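You operate a simulated robot arm through the tools that you are given. There is no shell and no other tool.

You run a simulated two-armed robot. Do the job below in one go: nothing can be reset, and whatever is moved stays where it is left.

JOB
Wind the press on to FIRM, then drain the steel tray into the WASTE pan.
Fine: close the tap again; the other pan stays empty; the slide stays IN, the other moulds stay.

The check looks at the end state, three seconds after you hand in, the way a careful person would. Anything else that was tipped, shoved, dropped, spilled or broken makes it a failure.

ROBOT AND FRAMES
Two 7-joint arms with fingered hands on one trunk that stands fixed in place. Base frame: the origin is at the foot of the trunk, x ahead of it, y to its left, z up; the work surface is at about z = 860. Units: mm, rad, N and s.
The left shoulder is at [20, 269, 1172], the right one opposite. Each reaches about 1298 mm from its shoulder. Payload 5 kg a hand.
Tool frame (each hand has its own): the origin (TCP) lies between the finger pads and is the grasp point; the fingertips stand 42 mm ahead of it; z points along the fingers, y is the line along which they close. The gripper opens to 208 mm; its body begins 119 mm behind the TCP. The gripper is a hand of 4 fingers: y runs from the thumb to the fingers, the wrist lies at [0, 0, -317] in the tool frame, and closing takes about 1.5 s.
Orientation is that of the tool frame in the base frame, as [roll, pitch, yaw] about the fixed x, y, z axes, in that order (R = Rz(yaw) Ry(pitch) Rx(roll)). With the fingers straight down and closing along the base's y, the tool's x points along the base's -x, its y along +y and its z along -z.

CONTROLS
- The arms move only by the tool drive_tool. It takes "left_motion", "right_motion" or both (then of equal length, played together; a hand with none holds still); each is a list of rows, each a list of 7 numbers: the shift along the base's x, y, z in mm, then the turn, a rotation vector about the base's x, y, z in rad, then the finger opening in mm, from 0 to 208. In form: [[x, y, z, wx, wy, wz, hand], ...]. A call has 1 to 20 rows; each row is the pose to reach, as a shift and turn from the pose commanded when the call began. Each row takes 0.2 s and may step no farther than 50 mm and 0.15 rad from the row before; otherwise, or with a gripper value out of range, the whole call is refused. A pose out of reach is approached as far as the arm can. The call stops where the force on the tool passes 40 N (or 10 N more than at its start, if that is more) or the arm is blocked; 0.2 s more then pass. The fingers move at their own pace (about 153 mm/s each) and stop on an object; they squeeze with about 26 N. The grip force told is the motor's: it shows also when the fingers shut on nothing. Time passes only in rows, and 0.2 s behind the last, so rows that repeat a pose let the fingers close. It gives the time, the measured TCP pose, the force on the tool (base axes), the opening and the grip force at its end, in the units of the frame above (readings bear some noise), with the torque about the TCP (base axes, N m) and any sound that the robot's microphone picked up.
- Cameras (640 x 400 px; columns grow to the right, rows downward): "scene" is now at [160.2, 13.2, 1480.5]; the picture's right is [0.22, -0.97, 0.00], its down [-0.28, -0.06, -0.96] and it looks along [0.93, 0.21, -0.29] (base axes); focal length 256 px, centre (320, 200). "left" rides on the left gripper at [-93, 1, -146] in its tool frame; the picture's right is [-0.02, -1.00, 0.00], its down [0.84, -0.01, -0.54] and it looks along [0.54, -0.01, 0.84] (tool axes); focal length 280 px, centre (320, 200). "right" rides on the right gripper at [94, 1, -146] in its tool frame; the picture's right is [-0.02, 1.00, 0.00], its down [-0.84, -0.01, -0.54] and it looks along [-0.54, -0.01, 0.84] (tool axes); focal length 280 px, centre (320, 200). There is no depth. A picture from a camera that has moved, and an enlarged one, comes with that camera's place and axes in the base frame and with its lens. The place of the scene camera against the robot may be out by one fixed shift of up to 18 mm in any direction.
- camera(camera): a new picture of that camera. No time passes.
- move_column(by): moves the trunk up (or, below 0, down) by that many mm; the arms and the scene camera ride with it, the base frame stays. It gives what a move gives, with no picture.
- set_grasp(shape, hand): the hand has 4 fingers and takes this shape, open, in about a second: jaw (thumb against the fingers, like two jaws); tri (thumb and two fingers); tip (a fingertip pinch); poke (one finger out to press); point (the index stretched); flat (the hand flat); cup (the hand cupped); fist (a fist). The gripper value then closes the fingers along that shape, each until it touches; the sizes above hold for jaw. It gives what a move gives, with no picture.
- aim_head(pan, tilt): turns the head with the scene camera to pan (to the left, within 1.396 rad either way) and tilt (down, from -0.506 to 1.204), counted from straight ahead of the robot (the tilt from the chest, where the trunk bows). It gives what a move gives.
- zoom(camera, box): a new picture of the part [left, top, right, bottom] of that camera's present view, enlarged. No time passes.
- hand_in(): hands the job in; it is judged then, once.

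Places have to be worked out from the pictures, the camera data and where the tool is seen. Open the grippers and draw the arms clear of the work before you hand the job in, unless the task says otherwise.

The tools are called after "Request:" as name(argument=value, ...) on one line, values as JSON. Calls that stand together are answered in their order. drive_tool: Moves the arms, as the interface text tells. Its arguments: {"type":"object","properties":{"left_motion":{"type":"array","items":{"type":"array","items":{"type":"number"}}},"right_motion":{"type":"array","items":{"type":"array","items":{"type":"number"}}}},"required":[]} The other tools are called the same way: move_column (by) moves the trunk up or down; set_grasp (shape, hand) gives the hand a shape; aim_head (pan, tilt) turns the head that bears the scene camera; camera (camera) takes a picture; zoom (camera, box) takes an enlarged picture of a part of a camera's view; hand_in () hands the job in.

At the start:

```text
time_s: 0.0
left_tool_pos: [508.1, 259.0, 1379.7]
left_tcp_rot: [3.141, 0.0, -3.1]
left_wrist_force: [0.3, -0.4, 0.5]
left_ft_torque: [0.02, -0.02, 0.03]
left_width: 208.0
left_finger_force: 0.1
left_shape: jaw
right_tool_pos: [648.5, -187.5, 1302.2]
right_tcp_rot: [3.141, 0.0, -3.102]
right_wrist_force: [0.1, 0.0, -0.4]
right_ft_torque: [-0.01, -0.03, 0.02]
right_width: 208.2
right_finger_force: 0.1
right_shape: jaw
trunk travel left (down, up): [-550.0, 71.0]
head pan, tilt (commanded): [0.225, 0.29]
```

scene: 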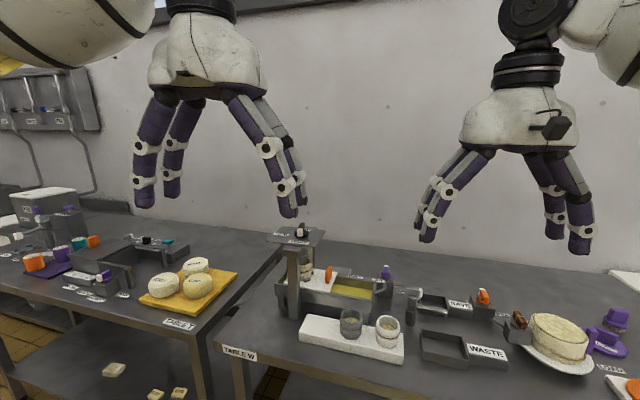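
right: 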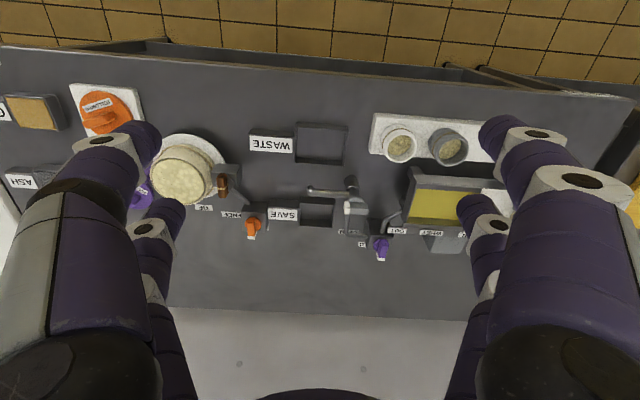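
left: 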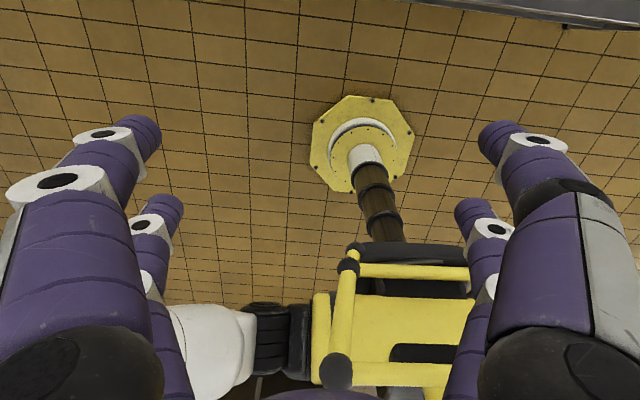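

I start by looking closely at the work area around the press, tray and pans.

Request:
zoom(camera="scene", box=[260, 210, 420, 310])

Request:
zoom(camera="scene", box=[260, 280, 420, 380])

Request:
zoom(camera="scene", box=[370, 270, 530, 370])

Request:
zoom(camera="right", box=[320, 100, 520, 260])

Request:
zoom(camera="right", box=[140, 100, 340, 260])

```text
4.00 times, centred on (340, 260) of scene
camera zoom: at [160.2, 13.2, 1480.5], right [0.22, -0.97, 0.0], down [-0.28, -0.06, -0.96], along [0.93, 0.21, -0.29], focal length 1023 px, centre (240, -40)
```

zoom: 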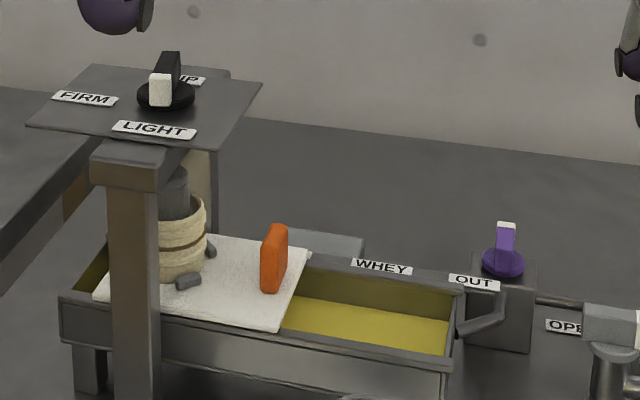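

```text
4.00 times, centred on (340, 330) of scene
camera zoom: at [160.2, 13.2, 1480.5], right [0.22, -0.97, 0.0], down [-0.28, -0.06, -0.96], along [0.93, 0.21, -0.29], focal length 1023 px, centre (240, -320)
```

zoom: 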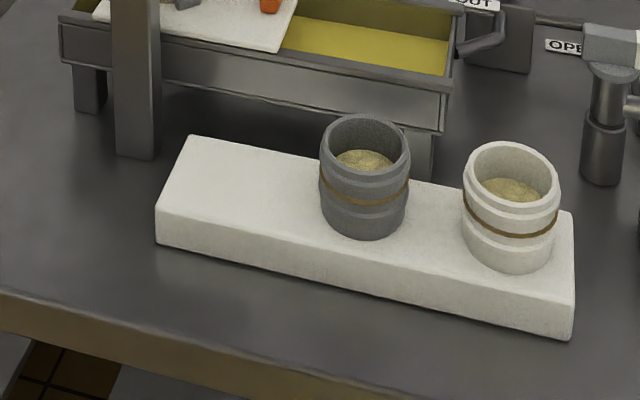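

```text
4.00 times, centred on (450, 320) of scene
camera zoom: at [160.2, 13.2, 1480.5], right [0.22, -0.97, 0.0], down [-0.28, -0.06, -0.96], along [0.93, 0.21, -0.29], focal length 1023 px, centre (-200, -280)
```

zoom: 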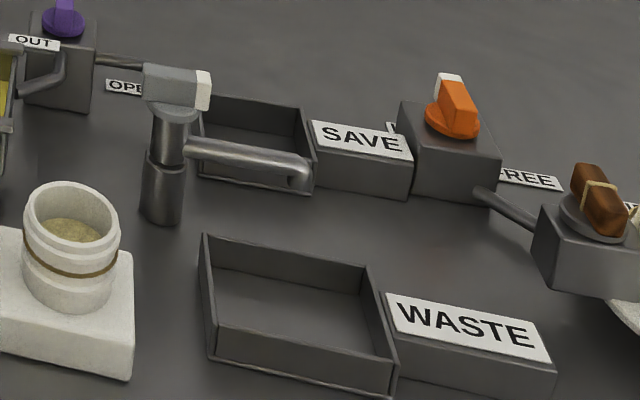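

```text
2.50 times, centred on (420, 180) of right
camera zoom: at [555.1, -190.8, 1447.2], right [-0.02, 1.0, 0.0], down [0.84, 0.02, 0.54], along [0.54, 0.01, -0.84], focal length 701 px, centre (70, 250)
```

zoom: 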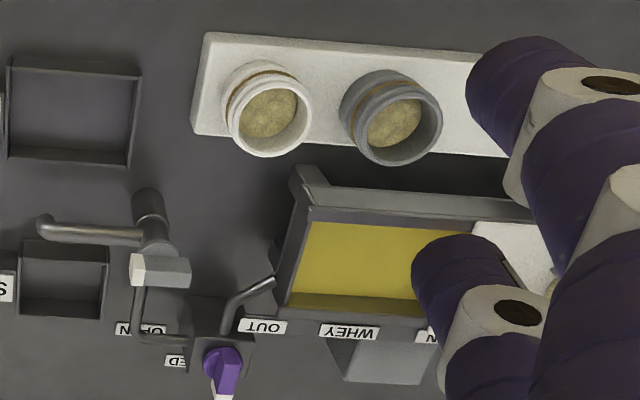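

```text
2.50 times, centred on (240, 180) of right
camera zoom: at [555.1, -190.8, 1447.2], right [-0.02, 1.0, 0.0], down [0.84, 0.02, 0.54], along [0.54, 0.01, -0.84], focal length 701 px, centre (520, 250)
```

zoom: 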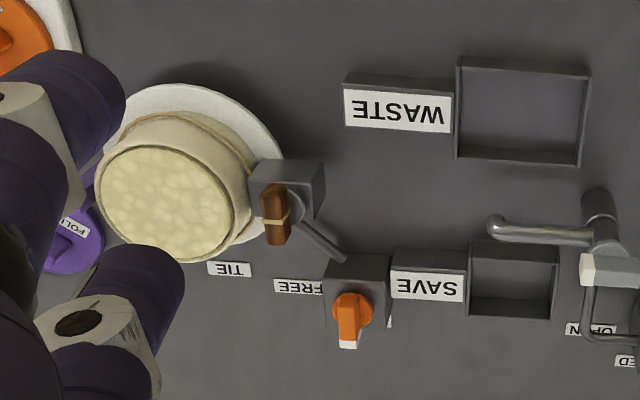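

The press knob points to LIGHT, and the spout seems to stand between SAVE and WASTE. I enlarge further to read the labels and handles.

Request:
zoom(camera="scene", box=[375, 265, 439, 305])

Request:
zoom(camera="scene", box=[266, 220, 330, 260])

Request:
zoom(camera="scene", box=[275, 250, 355, 300])

Request:
zoom(camera="right", box=[320, 170, 416, 260])

Request:
zoom(camera="scene", box=[470, 280, 640, 390])

```text
10.00 times, centred on (407, 285) of scene
camera zoom: at [160.2, 13.2, 1480.5], right [0.22, -0.97, 0.0], down [-0.28, -0.06, -0.96], along [0.93, 0.21, -0.29], focal length 2557 px, centre (-550, -650)
```

zoom: 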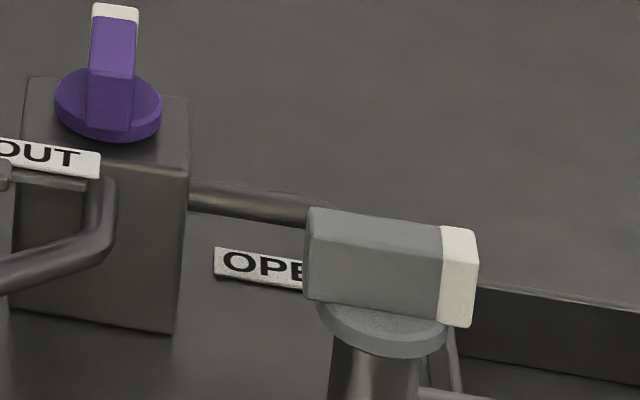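

```text
10.00 times, centred on (298, 240) of scene
camera zoom: at [160.2, 13.2, 1480.5], right [0.22, -0.97, 0.0], down [-0.28, -0.06, -0.96], along [0.93, 0.21, -0.29], focal length 2557 px, centre (540, -200)
```

zoom: 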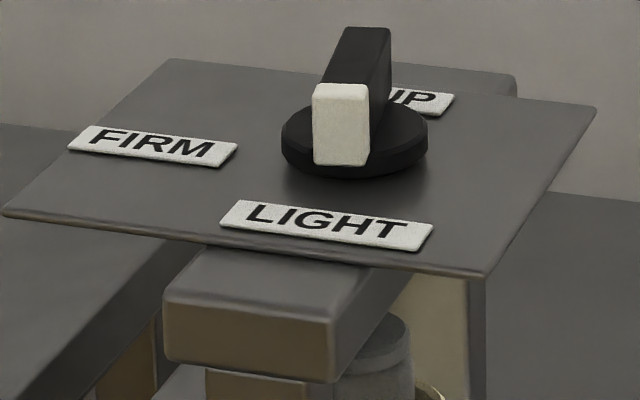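

```text
8.00 times, centred on (315, 275) of scene
camera zoom: at [160.2, 13.2, 1480.5], right [0.22, -0.97, 0.0], down [-0.28, -0.06, -0.96], along [0.93, 0.21, -0.29], focal length 2046 px, centre (360, -400)
```

zoom: 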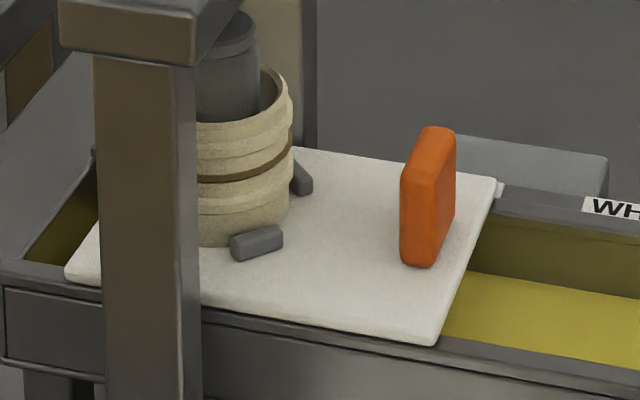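

```text
4.44 times, centred on (368, 215) of right
camera zoom: at [555.1, -190.8, 1447.2], right [-0.02, 1.0, 0.0], down [0.84, 0.02, 0.54], along [0.54, 0.01, -0.84], focal length 1246 px, centre (107, 133)
```

zoom: 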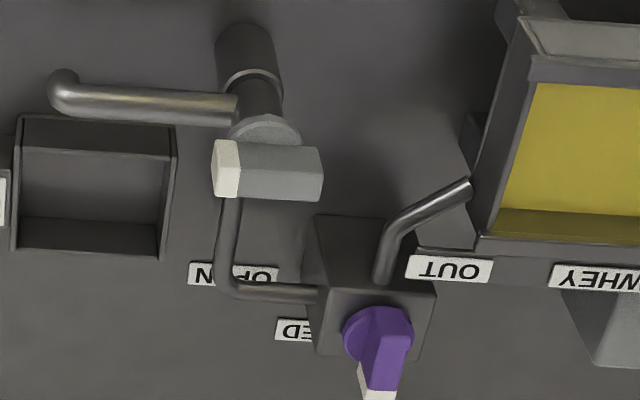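

```text
3.64 times, centred on (555, 335) of scene
camera zoom: at [160.2, 13.2, 1480.5], right [0.22, -0.97, 0.0], down [-0.28, -0.06, -0.96], along [0.93, 0.21, -0.29], focal length 930 px, centre (-534, -291)
```

zoom: 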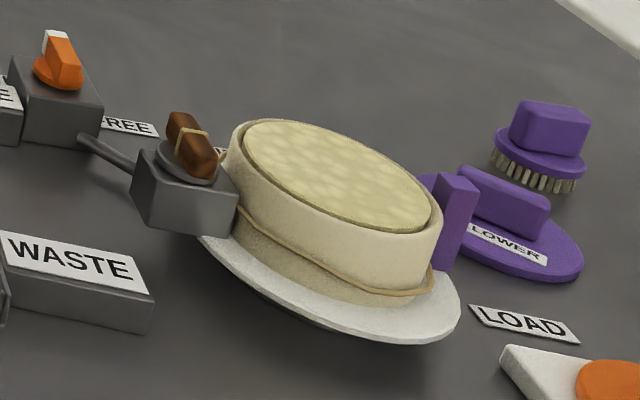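

The press knob (white tip toward LIGHT) sits on a plate at roughly x≈1000, y≈280, and FIRM is a quarter turn from it. I move the left arm aside and bring the right hand's camera over to view the press.

Request:
drive_tool(left_motion=[[0, 45, 0, 0, 0, 0, 208], [0, 90, 0, 0, 0, 0, 208], [0, 135, 0, 0, 0, 0, 208], [0, 180, 0, 0, 0, 0, 208], [0, 200, 0, 0, 0, 0, 208], [0, 200, 0, 0, 0, 0, 208]], right_motion=[[0, 40, 10, 0, 0, 0, 208], [0, 80, 20, 0, 0, 0, 208], [0, 120, 30, 0, 0, 0, 208], [0, 160, 40, 0, 0, 0, 208], [0, 200, 50, 0, 0, 0, 208], [0, 240, 50, 0, 0, 0, 208]])

Request:
camera(camera="right")

Request:
camera(camera="scene")

```text
time_s: 1.4
left_tool_pos: [509.4, 460.9, 1378.5]
left_tcp_rot: [-3.139, 0.003, -3.1]
left_wrist_force: [-0.2, 1.7, -1.1]
left_ft_torque: [-0.23, -0.01, 0.02]
left_width: 208.2
left_finger_force: 0.1
left_shape: jaw
right_tool_pos: [648.5, 55.0, 1351.6]
right_tcp_rot: [3.14, 0.001, -3.104]
right_wrist_force: [0.2, 1.6, -0.1]
right_ft_torque: [-0.05, -0.02, 0.01]
right_width: 207.8
right_finger_force: 0.1
right_shape: jaw
trunk travel left (down, up): [-550.0, 71.0]
head pan, tilt (commanded): [0.225, 0.29]
```

```text
taken
camera right: at [555.1, 51.2, 1496.7], right [-0.02, 1.0, 0.0], down [0.84, 0.02, 0.54], along [0.54, 0.01, -0.84], focal length 280 px, centre (320, 200)
```

right: 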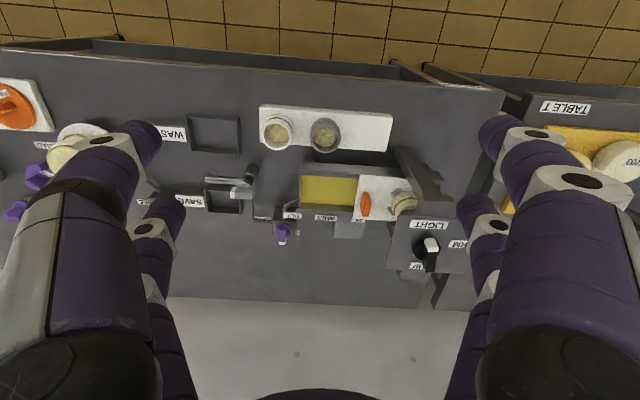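

```text
taken
camera scene: at [160.0, 14.7, 1480.4], right [0.22, -0.97, 0.0], down [-0.28, -0.07, -0.96], along [0.93, 0.21, -0.29], focal length 256 px, centre (320, 200)
```

scene: 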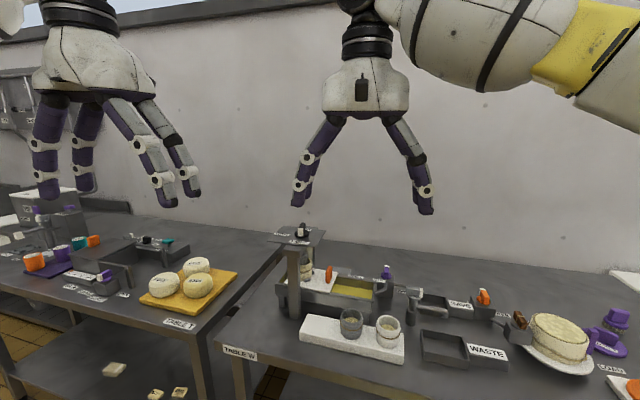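

Now the press and tap are both in the right hand's view. I enlarge both.

Request:
zoom(camera="right", box=[380, 190, 480, 290])

Request:
zoom(camera="right", box=[180, 110, 340, 260])

Request:
zoom(camera="right", box=[220, 190, 300, 250])

Request:
zoom(camera="right", box=[290, 140, 450, 250])

```text
4.00 times, centred on (430, 240) of right
camera zoom: at [555.1, 51.2, 1496.7], right [-0.02, 1.0, 0.0], down [0.84, 0.02, 0.54], along [0.54, 0.01, -0.84], focal length 1122 px, centre (-120, 40)
```

zoom: 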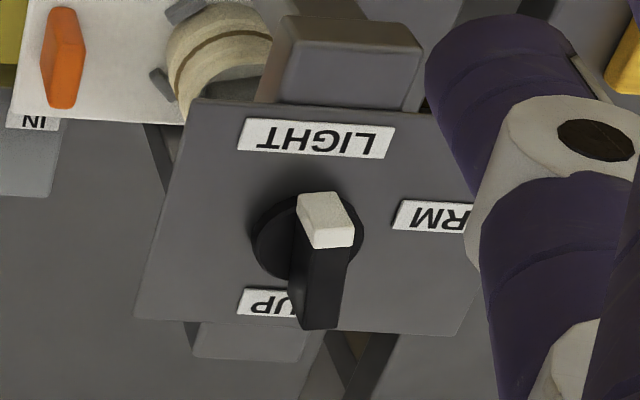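

```text
2.67 times, centred on (260, 185) of right
camera zoom: at [555.1, 51.2, 1496.7], right [-0.02, 1.0, 0.0], down [0.84, 0.02, 0.54], along [0.54, 0.01, -0.84], focal length 748 px, centre (480, 240)
```

zoom: 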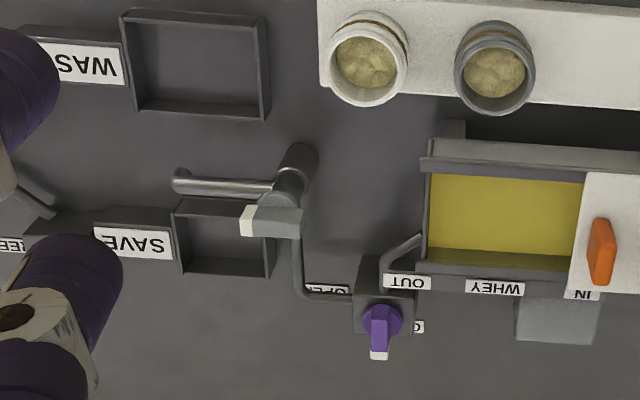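

```text
6.67 times, centred on (260, 220) of right
camera zoom: at [555.1, 51.2, 1496.7], right [-0.02, 1.0, 0.0], down [0.84, 0.02, 0.54], along [0.54, 0.01, -0.84], focal length 1869 px, centre (720, 67)
```

zoom: 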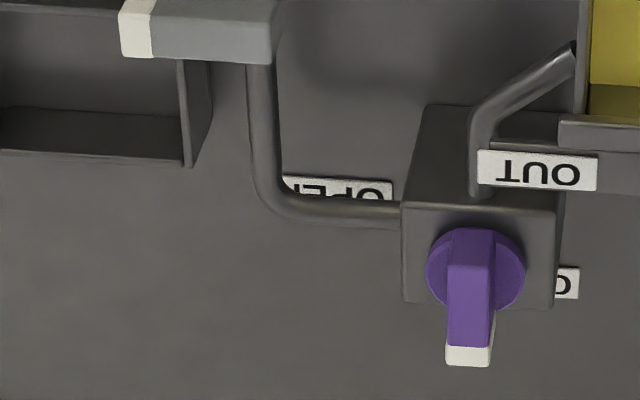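

```text
3.64 times, centred on (370, 195) of right
camera zoom: at [555.1, 51.2, 1496.7], right [-0.02, 1.0, 0.0], down [0.84, 0.02, 0.54], along [0.54, 0.01, -0.84], focal length 1020 px, centre (138, 218)
```

zoom: 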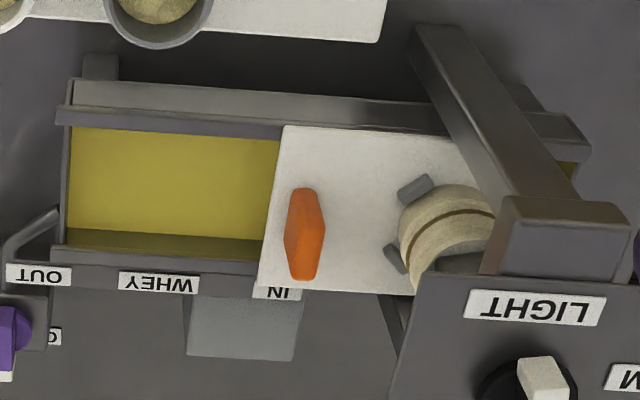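

The press dial reads UP / LIGHT / FIRM, and the knob axis comes out around (880, 238) at z≈1140–1175. I bring the right camera closer over the press for an exact view while the left hand moves a little further out.

Request:
drive_tool(left_motion=[[-20, 30, 0, 0, 0, 0, 208], [-40, 60, 0, 0, 0, 0, 208], [-60, 90, 0, 0, 0, 0, 208], [-80, 120, 0, 0, 0, 0, 208]], right_motion=[[15, 40, 10, 0, 0, 0, 208], [30, 80, 20, 0, 0, 0, 208], [45, 120, 30, 0, 0, 0, 208], [60, 160, 30, 0, 0, 0, 208]])

Request:
camera(camera="right")

```text
time_s: 2.3
left_tool_pos: [460.4, 551.3, 1371.3]
left_tcp_rot: [-3.137, -0.001, -3.104]
left_wrist_force: [2.8, 4.5, -3.8]
left_ft_torque: [-0.61, 0.46, 0.06]
left_width: 207.8
left_finger_force: 0.0
left_shape: jaw
left hand out of reach, approached as far as the arm can: row 3, 4
right_tool_pos: [742.2, 37.1, 1435.7]
right_tcp_rot: [3.004, -0.002, 3.057]
right_wrist_force: [1.6, 5.1, -2.1]
right_ft_torque: [-0.66, 0.34, 0.03]
right_width: 208.0
right_finger_force: 0.1
right_shape: jaw
right hand out of reach, approached as far as the arm can: row 3, 4
trunk travel left (down, up): [-550.0, 71.0]
head pan, tilt (commanded): [0.225, 0.29]
stopped in row 4 (right hand): the arm was blocked; the commanded pose is now the measured one
```

```text
taken
camera right: at [646.7, 24.8, 1579.5], right [0.1, 0.99, 0.14], down [0.83, -0.16, 0.53], along [0.54, 0.06, -0.84], focal length 280 px, centre (320, 200)
```

right: 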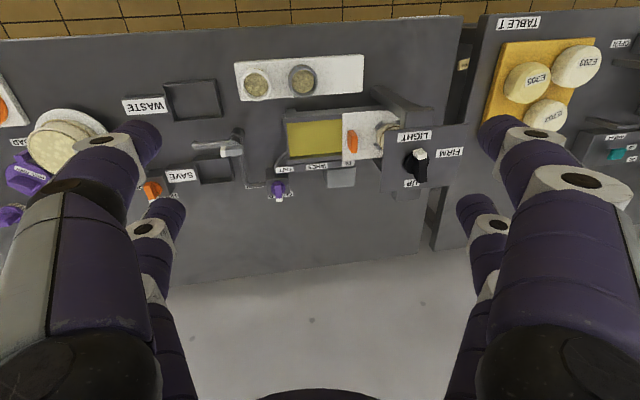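

Both arms met limits at that height (hands straight down, high up). I bring both back to easier poses, lower down, with the right hand's attitude restored.

Request:
drive_tool(left_motion=[[10, -20, -15, 0, 0, 0, 208], [20, -40, -30, 0, 0, 0, 208], [30, -60, -45, 0, 0, 0, 208], [40, -80, -60, 0, 0, 0, 208]], right_motion=[[-15, -5, -40, -0.045, 0.004, 0.04, 208], [-30, -10, -80, -0.09, 0.008, 0.08, 208], [-45, -15, -120, -0.137, 0.012, 0.122, 208], [-60, -20, -150, -0.137, 0.012, 0.122, 208]])

Request:
move_column(by=70)

Request:
camera(camera="scene")

Request:
camera(camera="right")

```text
time_s: 3.3
left_tool_pos: [494.7, 465.4, 1315.1]
left_tcp_rot: [-3.14, 0.005, -3.102]
left_wrist_force: [0.0, 0.4, -0.3]
left_ft_torque: [-0.18, -0.09, 0.02]
left_width: 208.0
left_finger_force: 0.0
left_shape: jaw
right_tool_pos: [675.8, 15.9, 1287.7]
right_tcp_rot: [3.139, -0.008, -3.101]
right_wrist_force: [0.5, 0.5, 0.4]
right_ft_torque: [-0.11, -0.02, -0.02]
right_width: 208.0
right_finger_force: 0.1
right_shape: jaw
trunk travel left (down, up): [-550.0, 71.0]
head pan, tilt (commanded): [0.225, 0.29]
```

```text
time_s: 4.3
left_tool_pos: [494.7, 466.0, 1386.3]
left_tcp_rot: [-3.141, 0.004, -3.102]
left_wrist_force: [0.0, 0.0, 0.3]
left_ft_torque: [-0.04, 0.02, -0.01]
left_width: 207.8
left_finger_force: 0.1
left_shape: jaw
right_tool_pos: [677.5, 13.3, 1356.8]
right_tcp_rot: [3.136, -0.007, -3.102]
right_wrist_force: [0.3, 0.0, -0.3]
right_ft_torque: [0.0, 0.01, -0.01]
right_width: 207.9
right_finger_force: 0.1
right_shape: jaw
trunk travel left (down, up): [-620.0, 1.0]
head pan, tilt (commanded): [0.225, 0.29]
```

```text
taken
camera scene: at [159.7, 13.4, 1550.4], right [0.22, -0.97, 0.0], down [-0.28, -0.06, -0.96], along [0.93, 0.21, -0.29], focal length 256 px, centre (320, 200)
```

scene: 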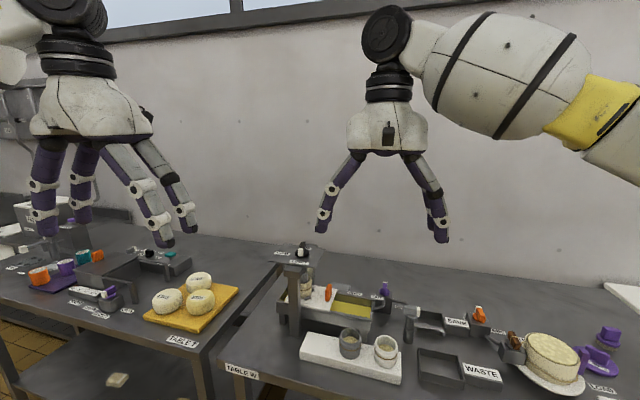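

```text
taken
camera right: at [585.0, 8.9, 1503.5], right [-0.03, 1.0, 0.0], down [0.85, 0.02, 0.53], along [0.53, 0.02, -0.85], focal length 280 px, centre (320, 200)
```

right: 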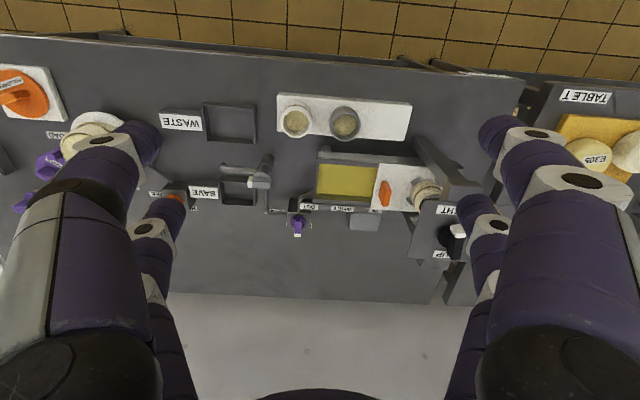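

The trunk is up 70 mm. I lower the right hand over the tap and spout area (staying above z≈1100, well clear) for accurate close views.

Request:
drive_tool(right_motion=[[20, -10, -36, 0, 0, 0, 208], [40, -21, -72, 0, 0, 0, 208], [60, -31, -108, 0, 0, 0, 208], [80, -42, -144, 0, 0, 0, 208], [100, -52, -180, 0, 0, 0, 208], [120, -63, -216, 0, 0, 0, 208], [137, -73, -240, 0, 0, 0, 208], [137, -73, -240, 0, 0, 0, 208]])

Request:
camera(camera="right")

Request:
camera(camera="scene")

```text
time_s: 6.2
left_tool_pos: [494.1, 465.9, 1387.2]
left_tcp_rot: [-3.141, 0.005, -3.105]
left_wrist_force: [-0.2, 0.2, -0.2]
left_ft_torque: [-0.03, -0.02, 0.0]
left_width: 207.9
left_finger_force: 0.0
left_shape: jaw
right_tool_pos: [814.8, -60.0, 1118.4]
right_tcp_rot: [3.136, -0.007, -3.101]
right_wrist_force: [-0.5, 0.3, 0.5]
right_ft_torque: [-0.02, -0.06, 0.02]
right_width: 207.9
right_finger_force: 0.1
right_shape: jaw
trunk travel left (down, up): [-620.0, 1.0]
head pan, tilt (commanded): [0.225, 0.29]
```

```text
taken
camera right: at [722.0, -64.4, 1264.1], right [-0.03, 1.0, 0.01], down [0.85, 0.02, 0.53], along [0.53, 0.02, -0.85], focal length 280 px, centre (320, 200)
```

right: 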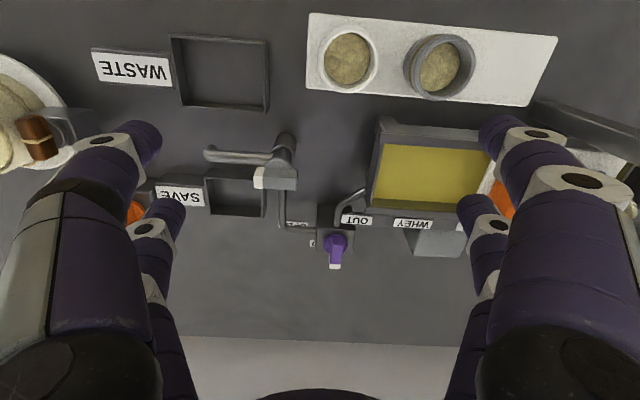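

```text
taken
camera scene: at [158.7, 13.3, 1550.8], right [0.22, -0.97, 0.0], down [-0.28, -0.06, -0.96], along [0.93, 0.21, -0.29], focal length 256 px, centre (320, 200)
```

scene: 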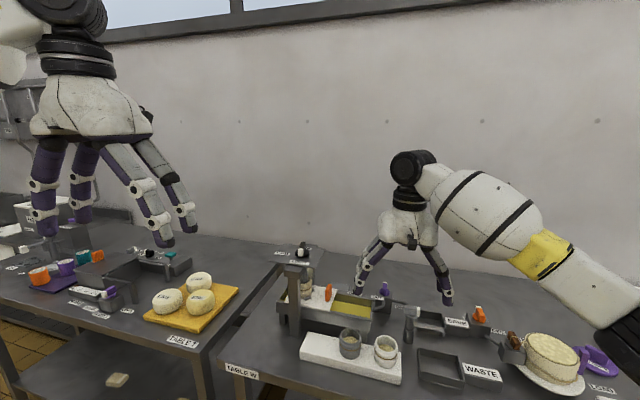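

Good clear view now. I enlarge the tap, spout and pans in the right camera.

Request:
zoom(camera="right", box=[280, 195, 376, 275])

Request:
zoom(camera="right", box=[160, 20, 320, 220])

Request:
zoom(camera="right", box=[190, 120, 318, 220])

```text
5.00 times, centred on (328, 235) of right
camera zoom: at [722.0, -64.4, 1264.1], right [-0.03, 1.0, 0.01], down [0.85, 0.02, 0.53], along [0.53, 0.02, -0.85], focal length 1402 px, centre (280, 25)
```

zoom: 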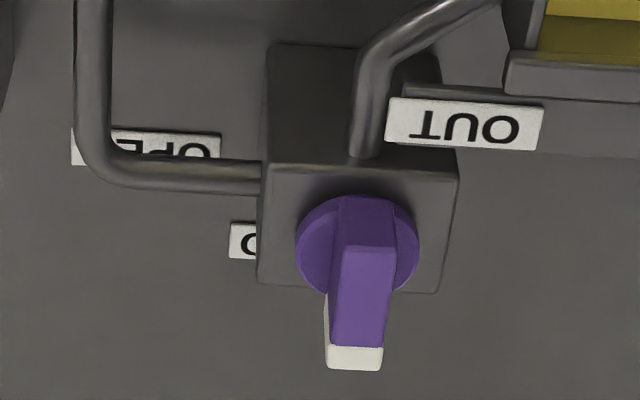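

```text
2.00 times, centred on (240, 120) of right
camera zoom: at [722.0, -64.4, 1264.1], right [-0.03, 1.0, 0.01], down [0.85, 0.02, 0.53], along [0.53, 0.02, -0.85], focal length 561 px, centre (480, 360)
```

zoom: 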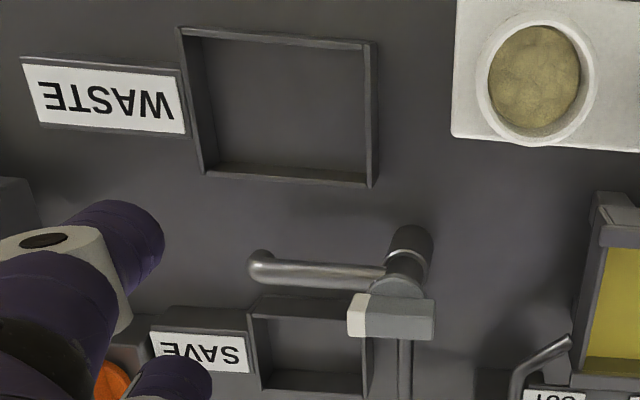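

```text
4.00 times, centred on (254, 170) of right
camera zoom: at [722.0, -64.4, 1264.1], right [-0.03, 1.0, 0.01], down [0.85, 0.02, 0.53], along [0.53, 0.02, -0.85], focal length 1122 px, centre (584, 320)
```

zoom: 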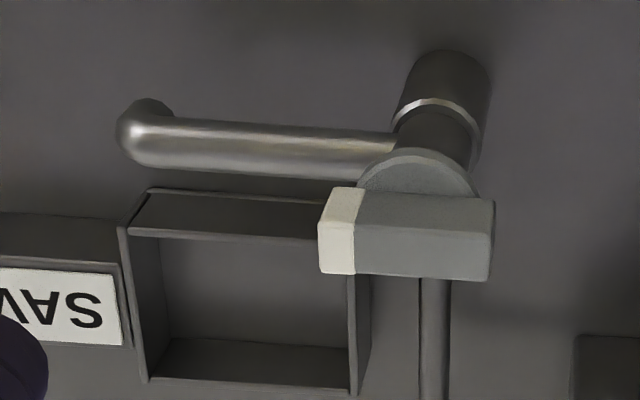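

Readings so far: tap knob ≈(1002,−32), top z≈970, pointing +x at CLOSED, with OPEN about 70° clockwise; spout bar ≈(862,−107), top z≈1000; spout points between the pans. I look at the right hand's shape to choose how to grip.

Request:
zoom(camera="scene", box=[340, 140, 480, 310])

Request:
set_grasp(shape="tip", hand="right")

Request:
zoom(camera="scene", box=[340, 140, 480, 310])

Request:
camera(camera="right")

```text
2.35 times, centred on (410, 225) of scene
camera zoom: at [158.7, 13.3, 1550.8], right [0.22, -0.97, 0.0], down [-0.28, -0.06, -0.96], along [0.93, 0.21, -0.29], focal length 602 px, centre (108, 141)
```

zoom: 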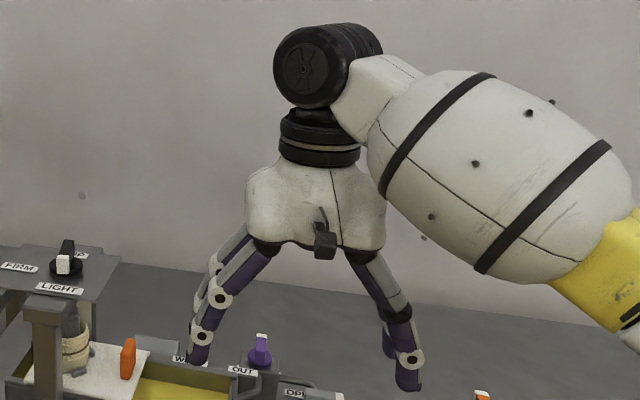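

```text
time_s: 7.0
left_tool_pos: [493.2, 465.0, 1386.2]
left_tcp_rot: [-3.141, 0.005, -3.104]
left_wrist_force: [-0.3, 1.3, 0.5]
left_ft_torque: [0.01, 0.0, 0.01]
left_width: 208.0
left_finger_force: 0.0
left_shape: jaw
right_tool_pos: [815.1, -59.7, 1117.9]
right_tcp_rot: [3.133, -0.007, -3.101]
right_wrist_force: [1.0, -0.2, -0.3]
right_ft_torque: [-0.03, -0.02, 0.0]
right_width: 208.1
right_finger_force: 0.0
right_shape: tip
trunk travel left (down, up): [-620.0, 1.0]
head pan, tilt (commanded): [0.225, 0.29]
```

```text
2.35 times, centred on (410, 225) of scene
camera zoom: at [159.2, 13.2, 1550.6], right [0.22, -0.97, 0.0], down [-0.28, -0.06, -0.96], along [0.93, 0.21, -0.29], focal length 602 px, centre (108, 141)
```

zoom: 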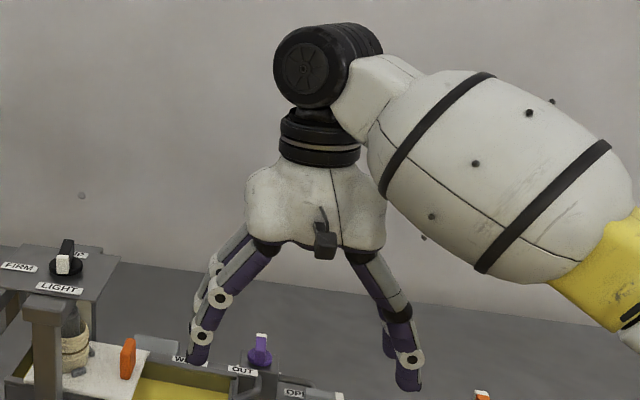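

```text
taken
camera right: at [722.3, -64.7, 1263.9], right [-0.03, 1.0, 0.01], down [0.85, 0.02, 0.53], along [0.53, 0.02, -0.85], focal length 280 px, centre (320, 200)
```

right: 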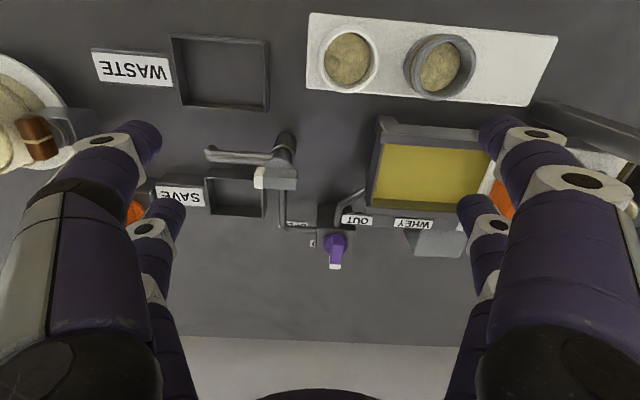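

Open "tip" looks the same as "jaw". I close it here in free air to see how the fingers meet.

Request:
drive_tool(right_motion=[[0, 0, 0, 0, 0, 0, 30], [0, 0, 0, 0, 0, 0, 30], [0, 0, 0, 0, 0, 0, 30], [0, 0, 0, 0, 0, 0, 30], [0, 0, 0, 0, 0, 0, 30], [0, 0, 0, 0, 0, 0, 30], [0, 0, 0, 0, 0, 0, 30]])

Request:
camera(camera="right")

Request:
zoom(camera="scene", box=[340, 140, 480, 310])

```text
time_s: 8.7
left_tool_pos: [493.6, 464.4, 1386.3]
left_tcp_rot: [3.141, 0.006, -3.104]
left_wrist_force: [-0.7, -0.9, -0.5]
left_ft_torque: [-0.02, 0.02, 0.05]
left_width: 208.0
left_finger_force: 0.1
left_shape: jaw
right_tool_pos: [814.8, -61.0, 1117.1]
right_tcp_rot: [3.137, -0.006, -3.101]
right_wrist_force: [-1.0, -0.3, -0.5]
right_ft_torque: [0.01, 0.01, -0.02]
right_width: 30.6
right_finger_force: 0.0
right_shape: tip
trunk travel left (down, up): [-620.0, 1.0]
head pan, tilt (commanded): [0.225, 0.29]
```

```text
taken
camera right: at [722.3, -64.7, 1263.9], right [-0.03, 1.0, 0.01], down [0.85, 0.02, 0.53], along [0.53, 0.02, -0.85], focal length 280 px, centre (320, 200)
```

right: 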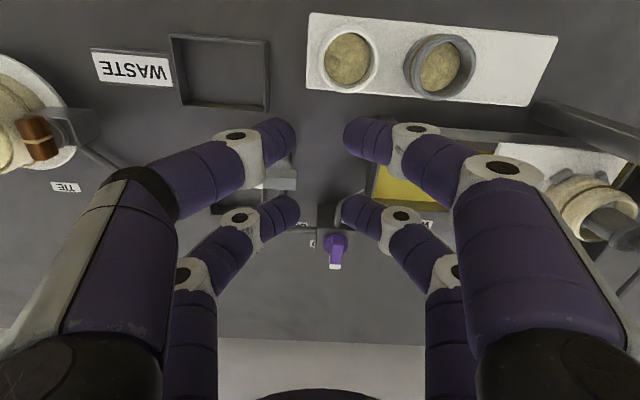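

```text
2.35 times, centred on (410, 225) of scene
camera zoom: at [159.2, 13.2, 1550.6], right [0.22, -0.97, 0.0], down [-0.28, -0.06, -0.96], along [0.93, 0.21, -0.29], focal length 602 px, centre (108, 141)
```

zoom: 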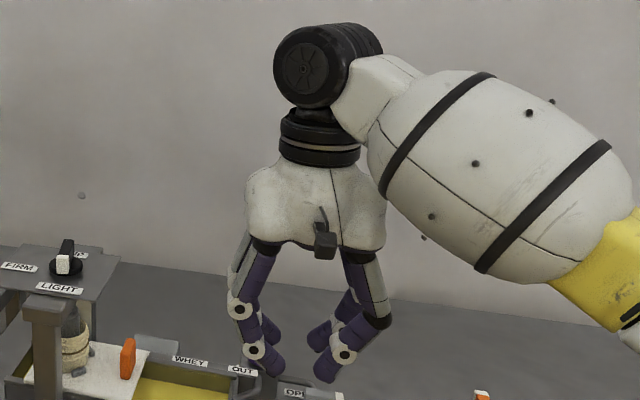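

In "tip" the fingers form two opposed pairs about 60 mm apart along tool x. I check the "poke" and "tri" shapes as well, since the knobs are small.

Request:
set_grasp(shape="poke", hand="right")

Request:
camera(camera="right")

Request:
zoom(camera="scene", box=[340, 140, 480, 310])

Request:
set_grasp(shape="tri", hand="right")

Request:
camera(camera="right")

Request:
zoom(camera="scene", box=[340, 140, 480, 310])

```text
time_s: 9.6
left_tool_pos: [494.7, 465.0, 1386.3]
left_tcp_rot: [-3.141, 0.006, -3.104]
left_wrist_force: [-0.6, -0.1, 0.0]
left_ft_torque: [-0.06, 0.01, 0.0]
left_width: 207.9
left_finger_force: 0.0
left_shape: jaw
right_tool_pos: [815.1, -60.1, 1117.4]
right_tcp_rot: [3.136, -0.007, -3.1]
right_wrist_force: [-0.2, -0.4, 0.4]
right_ft_torque: [-0.02, 0.01, -0.01]
right_width: 0.0
right_finger_force: 0.1
right_shape: poke
trunk travel left (down, up): [-620.0, 1.0]
head pan, tilt (commanded): [0.225, 0.29]
```

```text
taken
camera right: at [722.3, -64.7, 1263.9], right [-0.03, 1.0, 0.01], down [0.85, 0.02, 0.53], along [0.53, 0.02, -0.85], focal length 280 px, centre (320, 200)
```

right: 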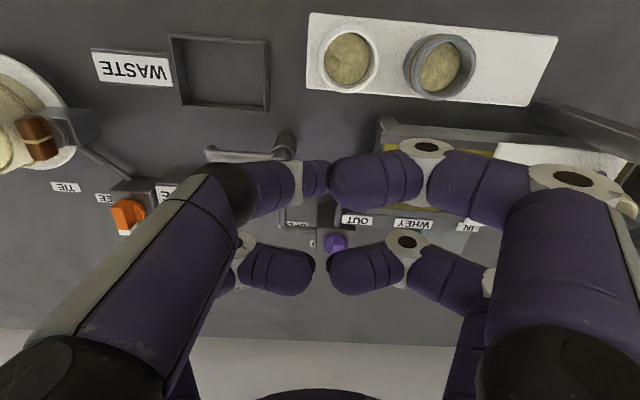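

```text
2.35 times, centred on (410, 225) of scene
camera zoom: at [159.2, 13.2, 1550.6], right [0.22, -0.97, 0.0], down [-0.28, -0.06, -0.96], along [0.93, 0.21, -0.29], focal length 602 px, centre (108, 141)
```

zoom: 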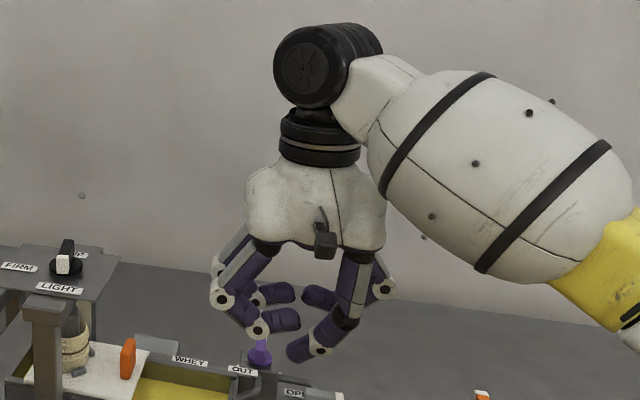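

```text
time_s: 10.4
left_tool_pos: [494.6, 464.9, 1385.7]
left_tcp_rot: [3.141, 0.006, -3.105]
left_wrist_force: [0.3, 0.1, 0.0]
left_ft_torque: [0.02, -0.01, 0.04]
left_width: 208.1
left_finger_force: 0.1
left_shape: jaw
right_tool_pos: [815.0, -60.3, 1116.4]
right_tcp_rot: [3.136, -0.008, -3.101]
right_wrist_force: [-0.8, -0.1, -0.2]
right_ft_torque: [-0.01, 0.02, 0.02]
right_width: 208.0
right_finger_force: 0.1
right_shape: tri
trunk travel left (down, up): [-620.0, 1.0]
head pan, tilt (commanded): [0.225, 0.29]
```

```text
taken
camera right: at [722.3, -64.7, 1263.9], right [-0.03, 1.0, 0.01], down [0.85, 0.02, 0.53], along [0.53, 0.02, -0.85], focal length 280 px, centre (320, 200)
```

right: 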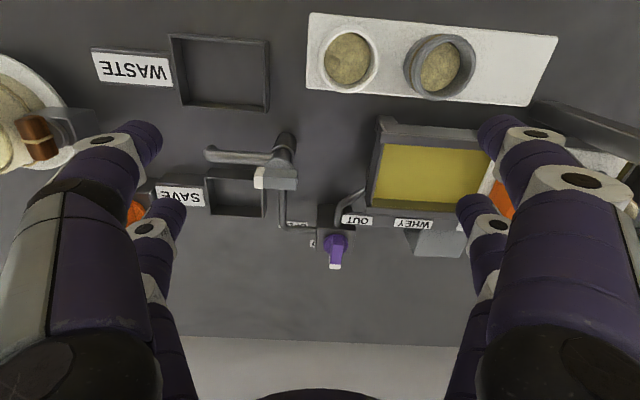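

```text
2.35 times, centred on (410, 225) of scene
camera zoom: at [159.2, 13.2, 1550.6], right [0.22, -0.97, 0.0], down [-0.28, -0.06, -0.96], along [0.93, 0.21, -0.29], focal length 602 px, centre (108, 141)
```

zoom: 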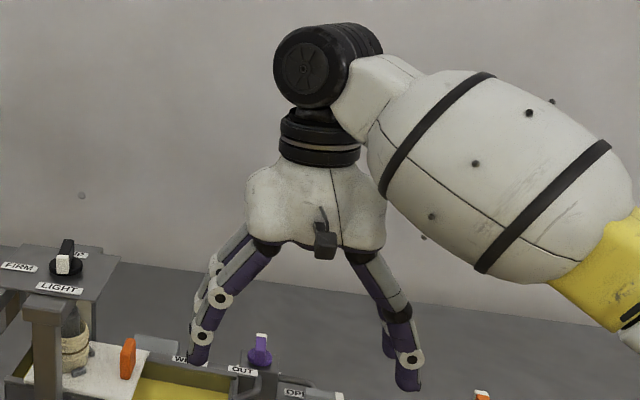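

"Tip/jaw" closing gives four fingers in two pairs, which can cage a bar handle well. I pull the right hand back and bring the left hand over the press knob at about (876, 236), staying high (z≈1330).

Request:
drive_tool(left_motion=[[40, -22, -6, 0, 0, 0, 150], [80, -44, -12, 0, 0, 0, 100], [120, -66, -18, 0, 0, 0, 80], [160, -88, -24, 0, 0, 0, 80], [200, -110, -30, 0, 0, 0, 80], [240, -132, -36, 0, 0, 0, 80], [280, -154, -42, 0, 0, 0, 80], [320, -176, -48, 0, 0, 0, 80], [355, -203, -54, 0, 0, 0, 80], [383, -229, -56, 0, 0, 0, 80], [383, -229, -56, 0, 0, 0, 80]], right_motion=[[-15, -20, 10, 0, 0, 0, 208], [-30, -40, 20, 0, 0, 0, 208], [-45, -60, 30, 0, 0, 0, 208], [-60, -80, 40, 0, 0, 0, 208], [-75, -100, 50, 0, 0, 0, 208], [-90, -120, 60, 0, 0, 0, 208], [-105, -140, 70, 0, 0, 0, 208], [-115, -150, 80, 0, 0, 0, 208], [-115, -150, 80, 0, 0, 0, 208], [-115, -150, 80, 0, 0, 0, 208], [-115, -150, 80, 0, 0, 0, 208]])

Request:
camera(camera="scene")

Request:
camera(camera="left")

Request:
camera(camera="right")

```text
time_s: 12.8
left_tool_pos: [877.6, 240.3, 1329.5]
left_tcp_rot: [-3.141, 0.006, -3.099]
left_wrist_force: [0.4, 1.3, 0.7]
left_ft_torque: [-0.26, -0.03, 0.01]
left_width: 80.4
left_finger_force: 0.1
left_shape: jaw
right_tool_pos: [698.6, -207.3, 1199.5]
right_tcp_rot: [3.137, -0.007, -3.099]
right_wrist_force: [0.8, 1.3, 0.7]
right_ft_torque: [-0.12, 0.0, -0.02]
right_width: 207.9
right_finger_force: 0.1
right_shape: tri
trunk travel left (down, up): [-620.0, 1.0]
head pan, tilt (commanded): [0.225, 0.29]
```

```text
taken
camera scene: at [158.8, 15.0, 1550.7], right [0.23, -0.97, 0.0], down [-0.28, -0.07, -0.96], along [0.93, 0.22, -0.29], focal length 256 px, centre (320, 200)
```

scene: 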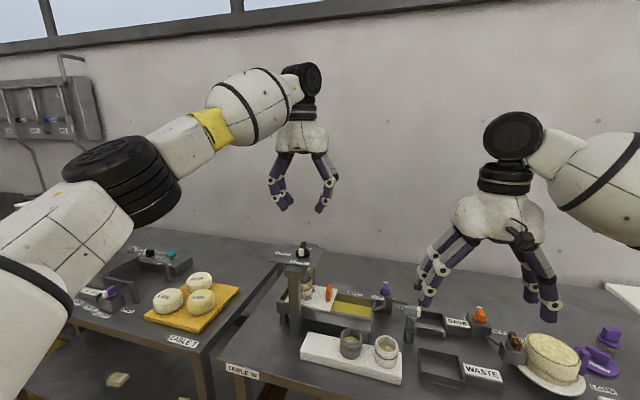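

```text
taken
camera left: at [970.4, 244.6, 1475.4], right [0.06, -1.0, 0.0], down [-0.84, -0.05, 0.53], along [-0.53, -0.03, -0.85], focal length 280 px, centre (320, 200)
```

left: 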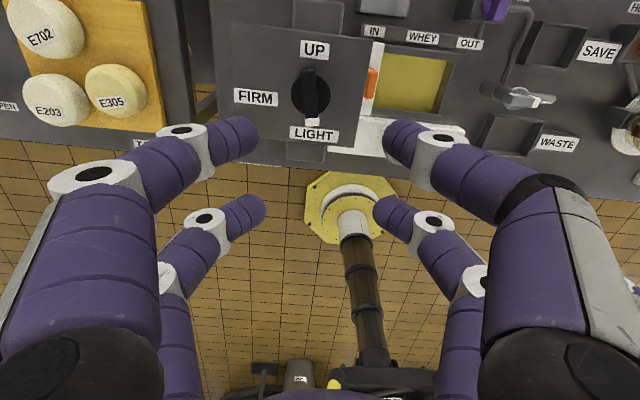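

```text
taken
camera right: at [606.4, -212.2, 1344.9], right [-0.03, 1.0, 0.0], down [0.85, 0.02, 0.53], along [0.53, 0.02, -0.85], focal length 280 px, centre (320, 200)
```

right: 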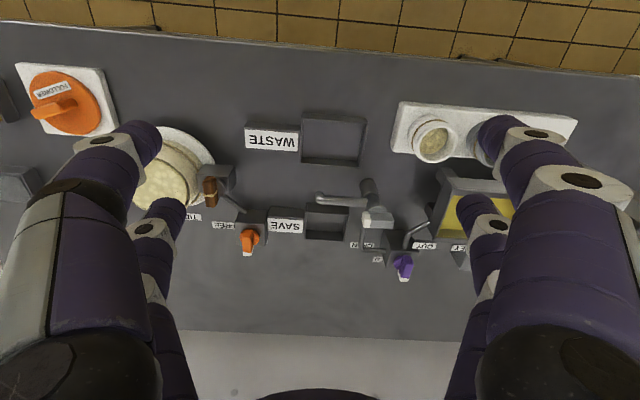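

The left camera, which looks back toward the robot, now shows the press dial fully: UP, LIGHT and FIRM, with the knob at LIGHT. I enlarge it to measure the knob.

Request:
zoom(camera="left", box=[220, 30, 380, 170])

Request:
zoom(camera="left", box=[440, 0, 640, 160])

Request:
zoom(camera="scene", box=[266, 230, 330, 270])

```text
2.86 times, centred on (300, 100) of left
camera zoom: at [970.4, 244.6, 1475.4], right [0.06, -1.0, 0.0], down [-0.84, -0.05, 0.53], along [-0.53, -0.03, -0.85], focal length 801 px, centre (377, 486)
```

zoom: 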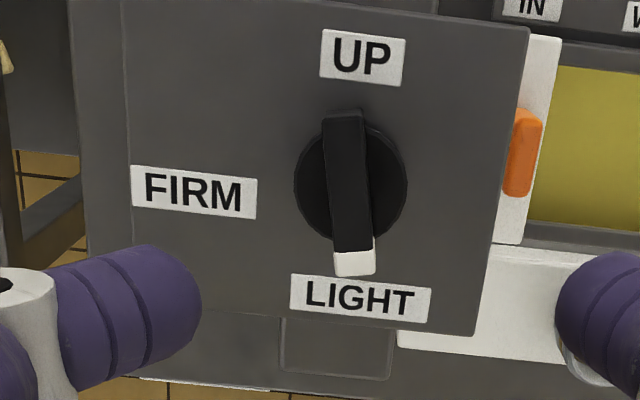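

```text
2.50 times, centred on (540, 80) of left
camera zoom: at [970.4, 244.6, 1475.4], right [0.06, -1.0, 0.0], down [-0.84, -0.05, 0.53], along [-0.53, -0.03, -0.85], focal length 701 px, centre (-230, 500)
```

zoom: 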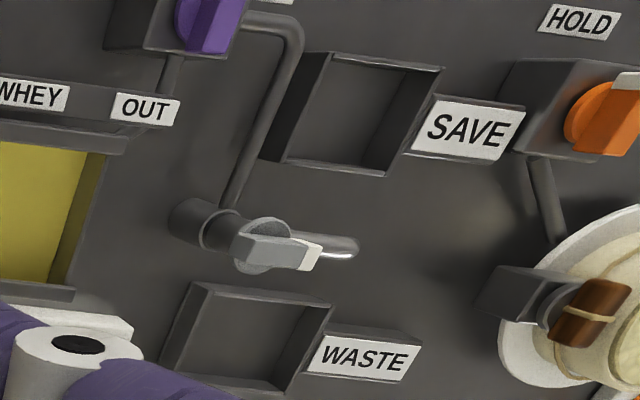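

```text
10.00 times, centred on (298, 250) of scene
camera zoom: at [158.8, 15.0, 1550.7], right [0.23, -0.97, 0.0], down [-0.28, -0.07, -0.96], along [0.93, 0.22, -0.29], focal length 2557 px, centre (540, -300)
```

zoom: 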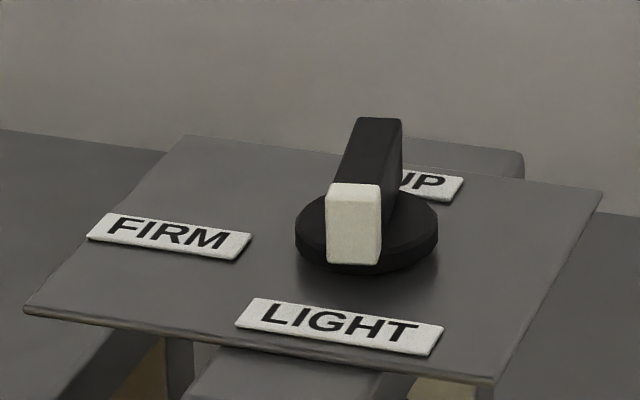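

Triangulating the left and right views puts the knob axis at about (896, 249), disc top z≈1121, bar about 58 mm long with top near 1150. I test in free air whether the left hand can turn the full quarter turn clockwise above it.

Request:
drive_tool(left_motion=[[10, 5, 0, 0, 0, -0.14, 80], [18, 9, 0, 0, 0, -0.28, 80], [18, 9, 0, 0, 0, -0.42, 80], [18, 9, 0, 0, 0, -0.56, 80], [18, 9, 0, 0, 0, -0.7, 80], [18, 9, 0, 0, 0, -0.84, 80], [18, 9, 0, 0, 0, -0.98, 80], [18, 9, 0, 0, 0, -1.12, 80], [18, 9, 0, 0, 0, -1.26, 80], [18, 9, 0, 0, 0, -1.4, 80], [18, 9, 0, 0, 0, -1.54, 80], [18, 9, 0, 0, 0, -1.65, 80], [18, 9, 0, 0, 0, -1.65, 80]])

Request:
camera(camera="left")

Request:
camera(camera="scene")

```text
time_s: 15.7
left_tool_pos: [895.0, 244.7, 1330.6]
left_tcp_rot: [-3.141, 0.005, 1.529]
left_wrist_force: [-0.1, -0.2, 0.2]
left_ft_torque: [-0.02, -0.01, 0.0]
left_width: 80.4
left_finger_force: 0.1
left_shape: jaw
right_tool_pos: [699.0, -210.1, 1198.5]
right_tcp_rot: [3.136, -0.007, -3.102]
right_wrist_force: [-0.4, 0.4, 1.1]
right_ft_torque: [0.02, 0.04, -0.01]
right_width: 208.1
right_finger_force: 0.0
right_shape: tri
trunk travel left (down, up): [-620.0, 1.0]
head pan, tilt (commanded): [0.225, 0.29]
```

```text
taken
camera left: at [893.9, 151.7, 1476.8], right [-1.0, 0.03, 0.0], down [0.02, 0.84, 0.53], along [0.01, 0.53, -0.85], focal length 280 px, centre (320, 200)
```

left: 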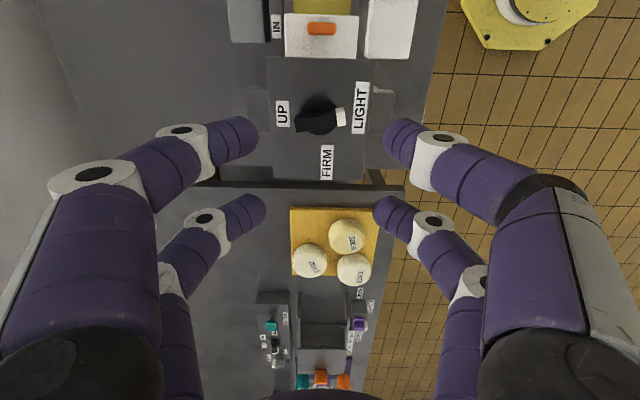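

```text
taken
camera scene: at [159.2, 13.2, 1550.6], right [0.22, -0.97, 0.0], down [-0.28, -0.06, -0.96], along [0.93, 0.21, -0.29], focal length 256 px, centre (320, 200)
```

scene: 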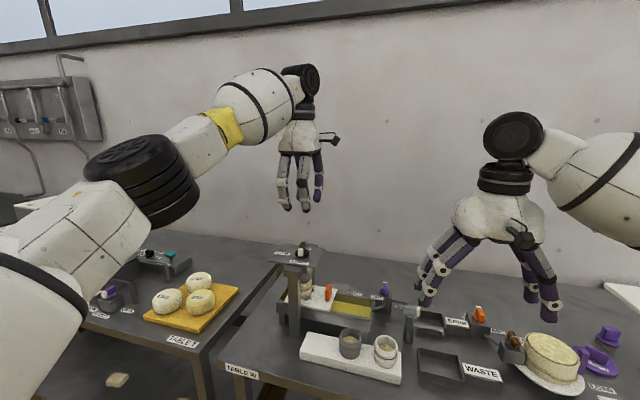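

The quarter turn is free of limits. This view from the other side gives a second measurement, so I enlarge it.

Request:
zoom(camera="left", box=[240, 50, 400, 190])

```text
2.86 times, centred on (320, 120) of left
camera zoom: at [893.9, 151.7, 1476.8], right [-1.0, 0.03, 0.0], down [0.02, 0.84, 0.53], along [0.01, 0.53, -0.85], focal length 801 px, centre (320, 429)
```

zoom: 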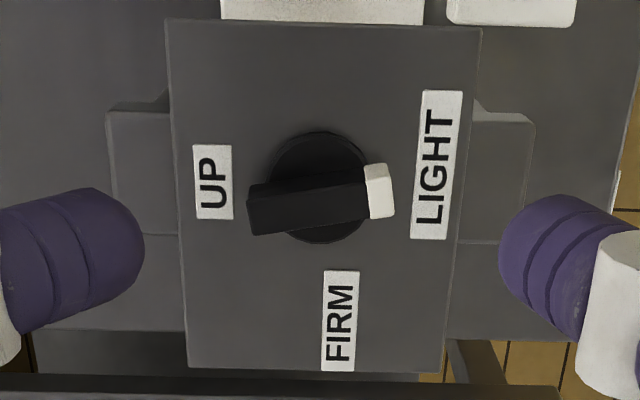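

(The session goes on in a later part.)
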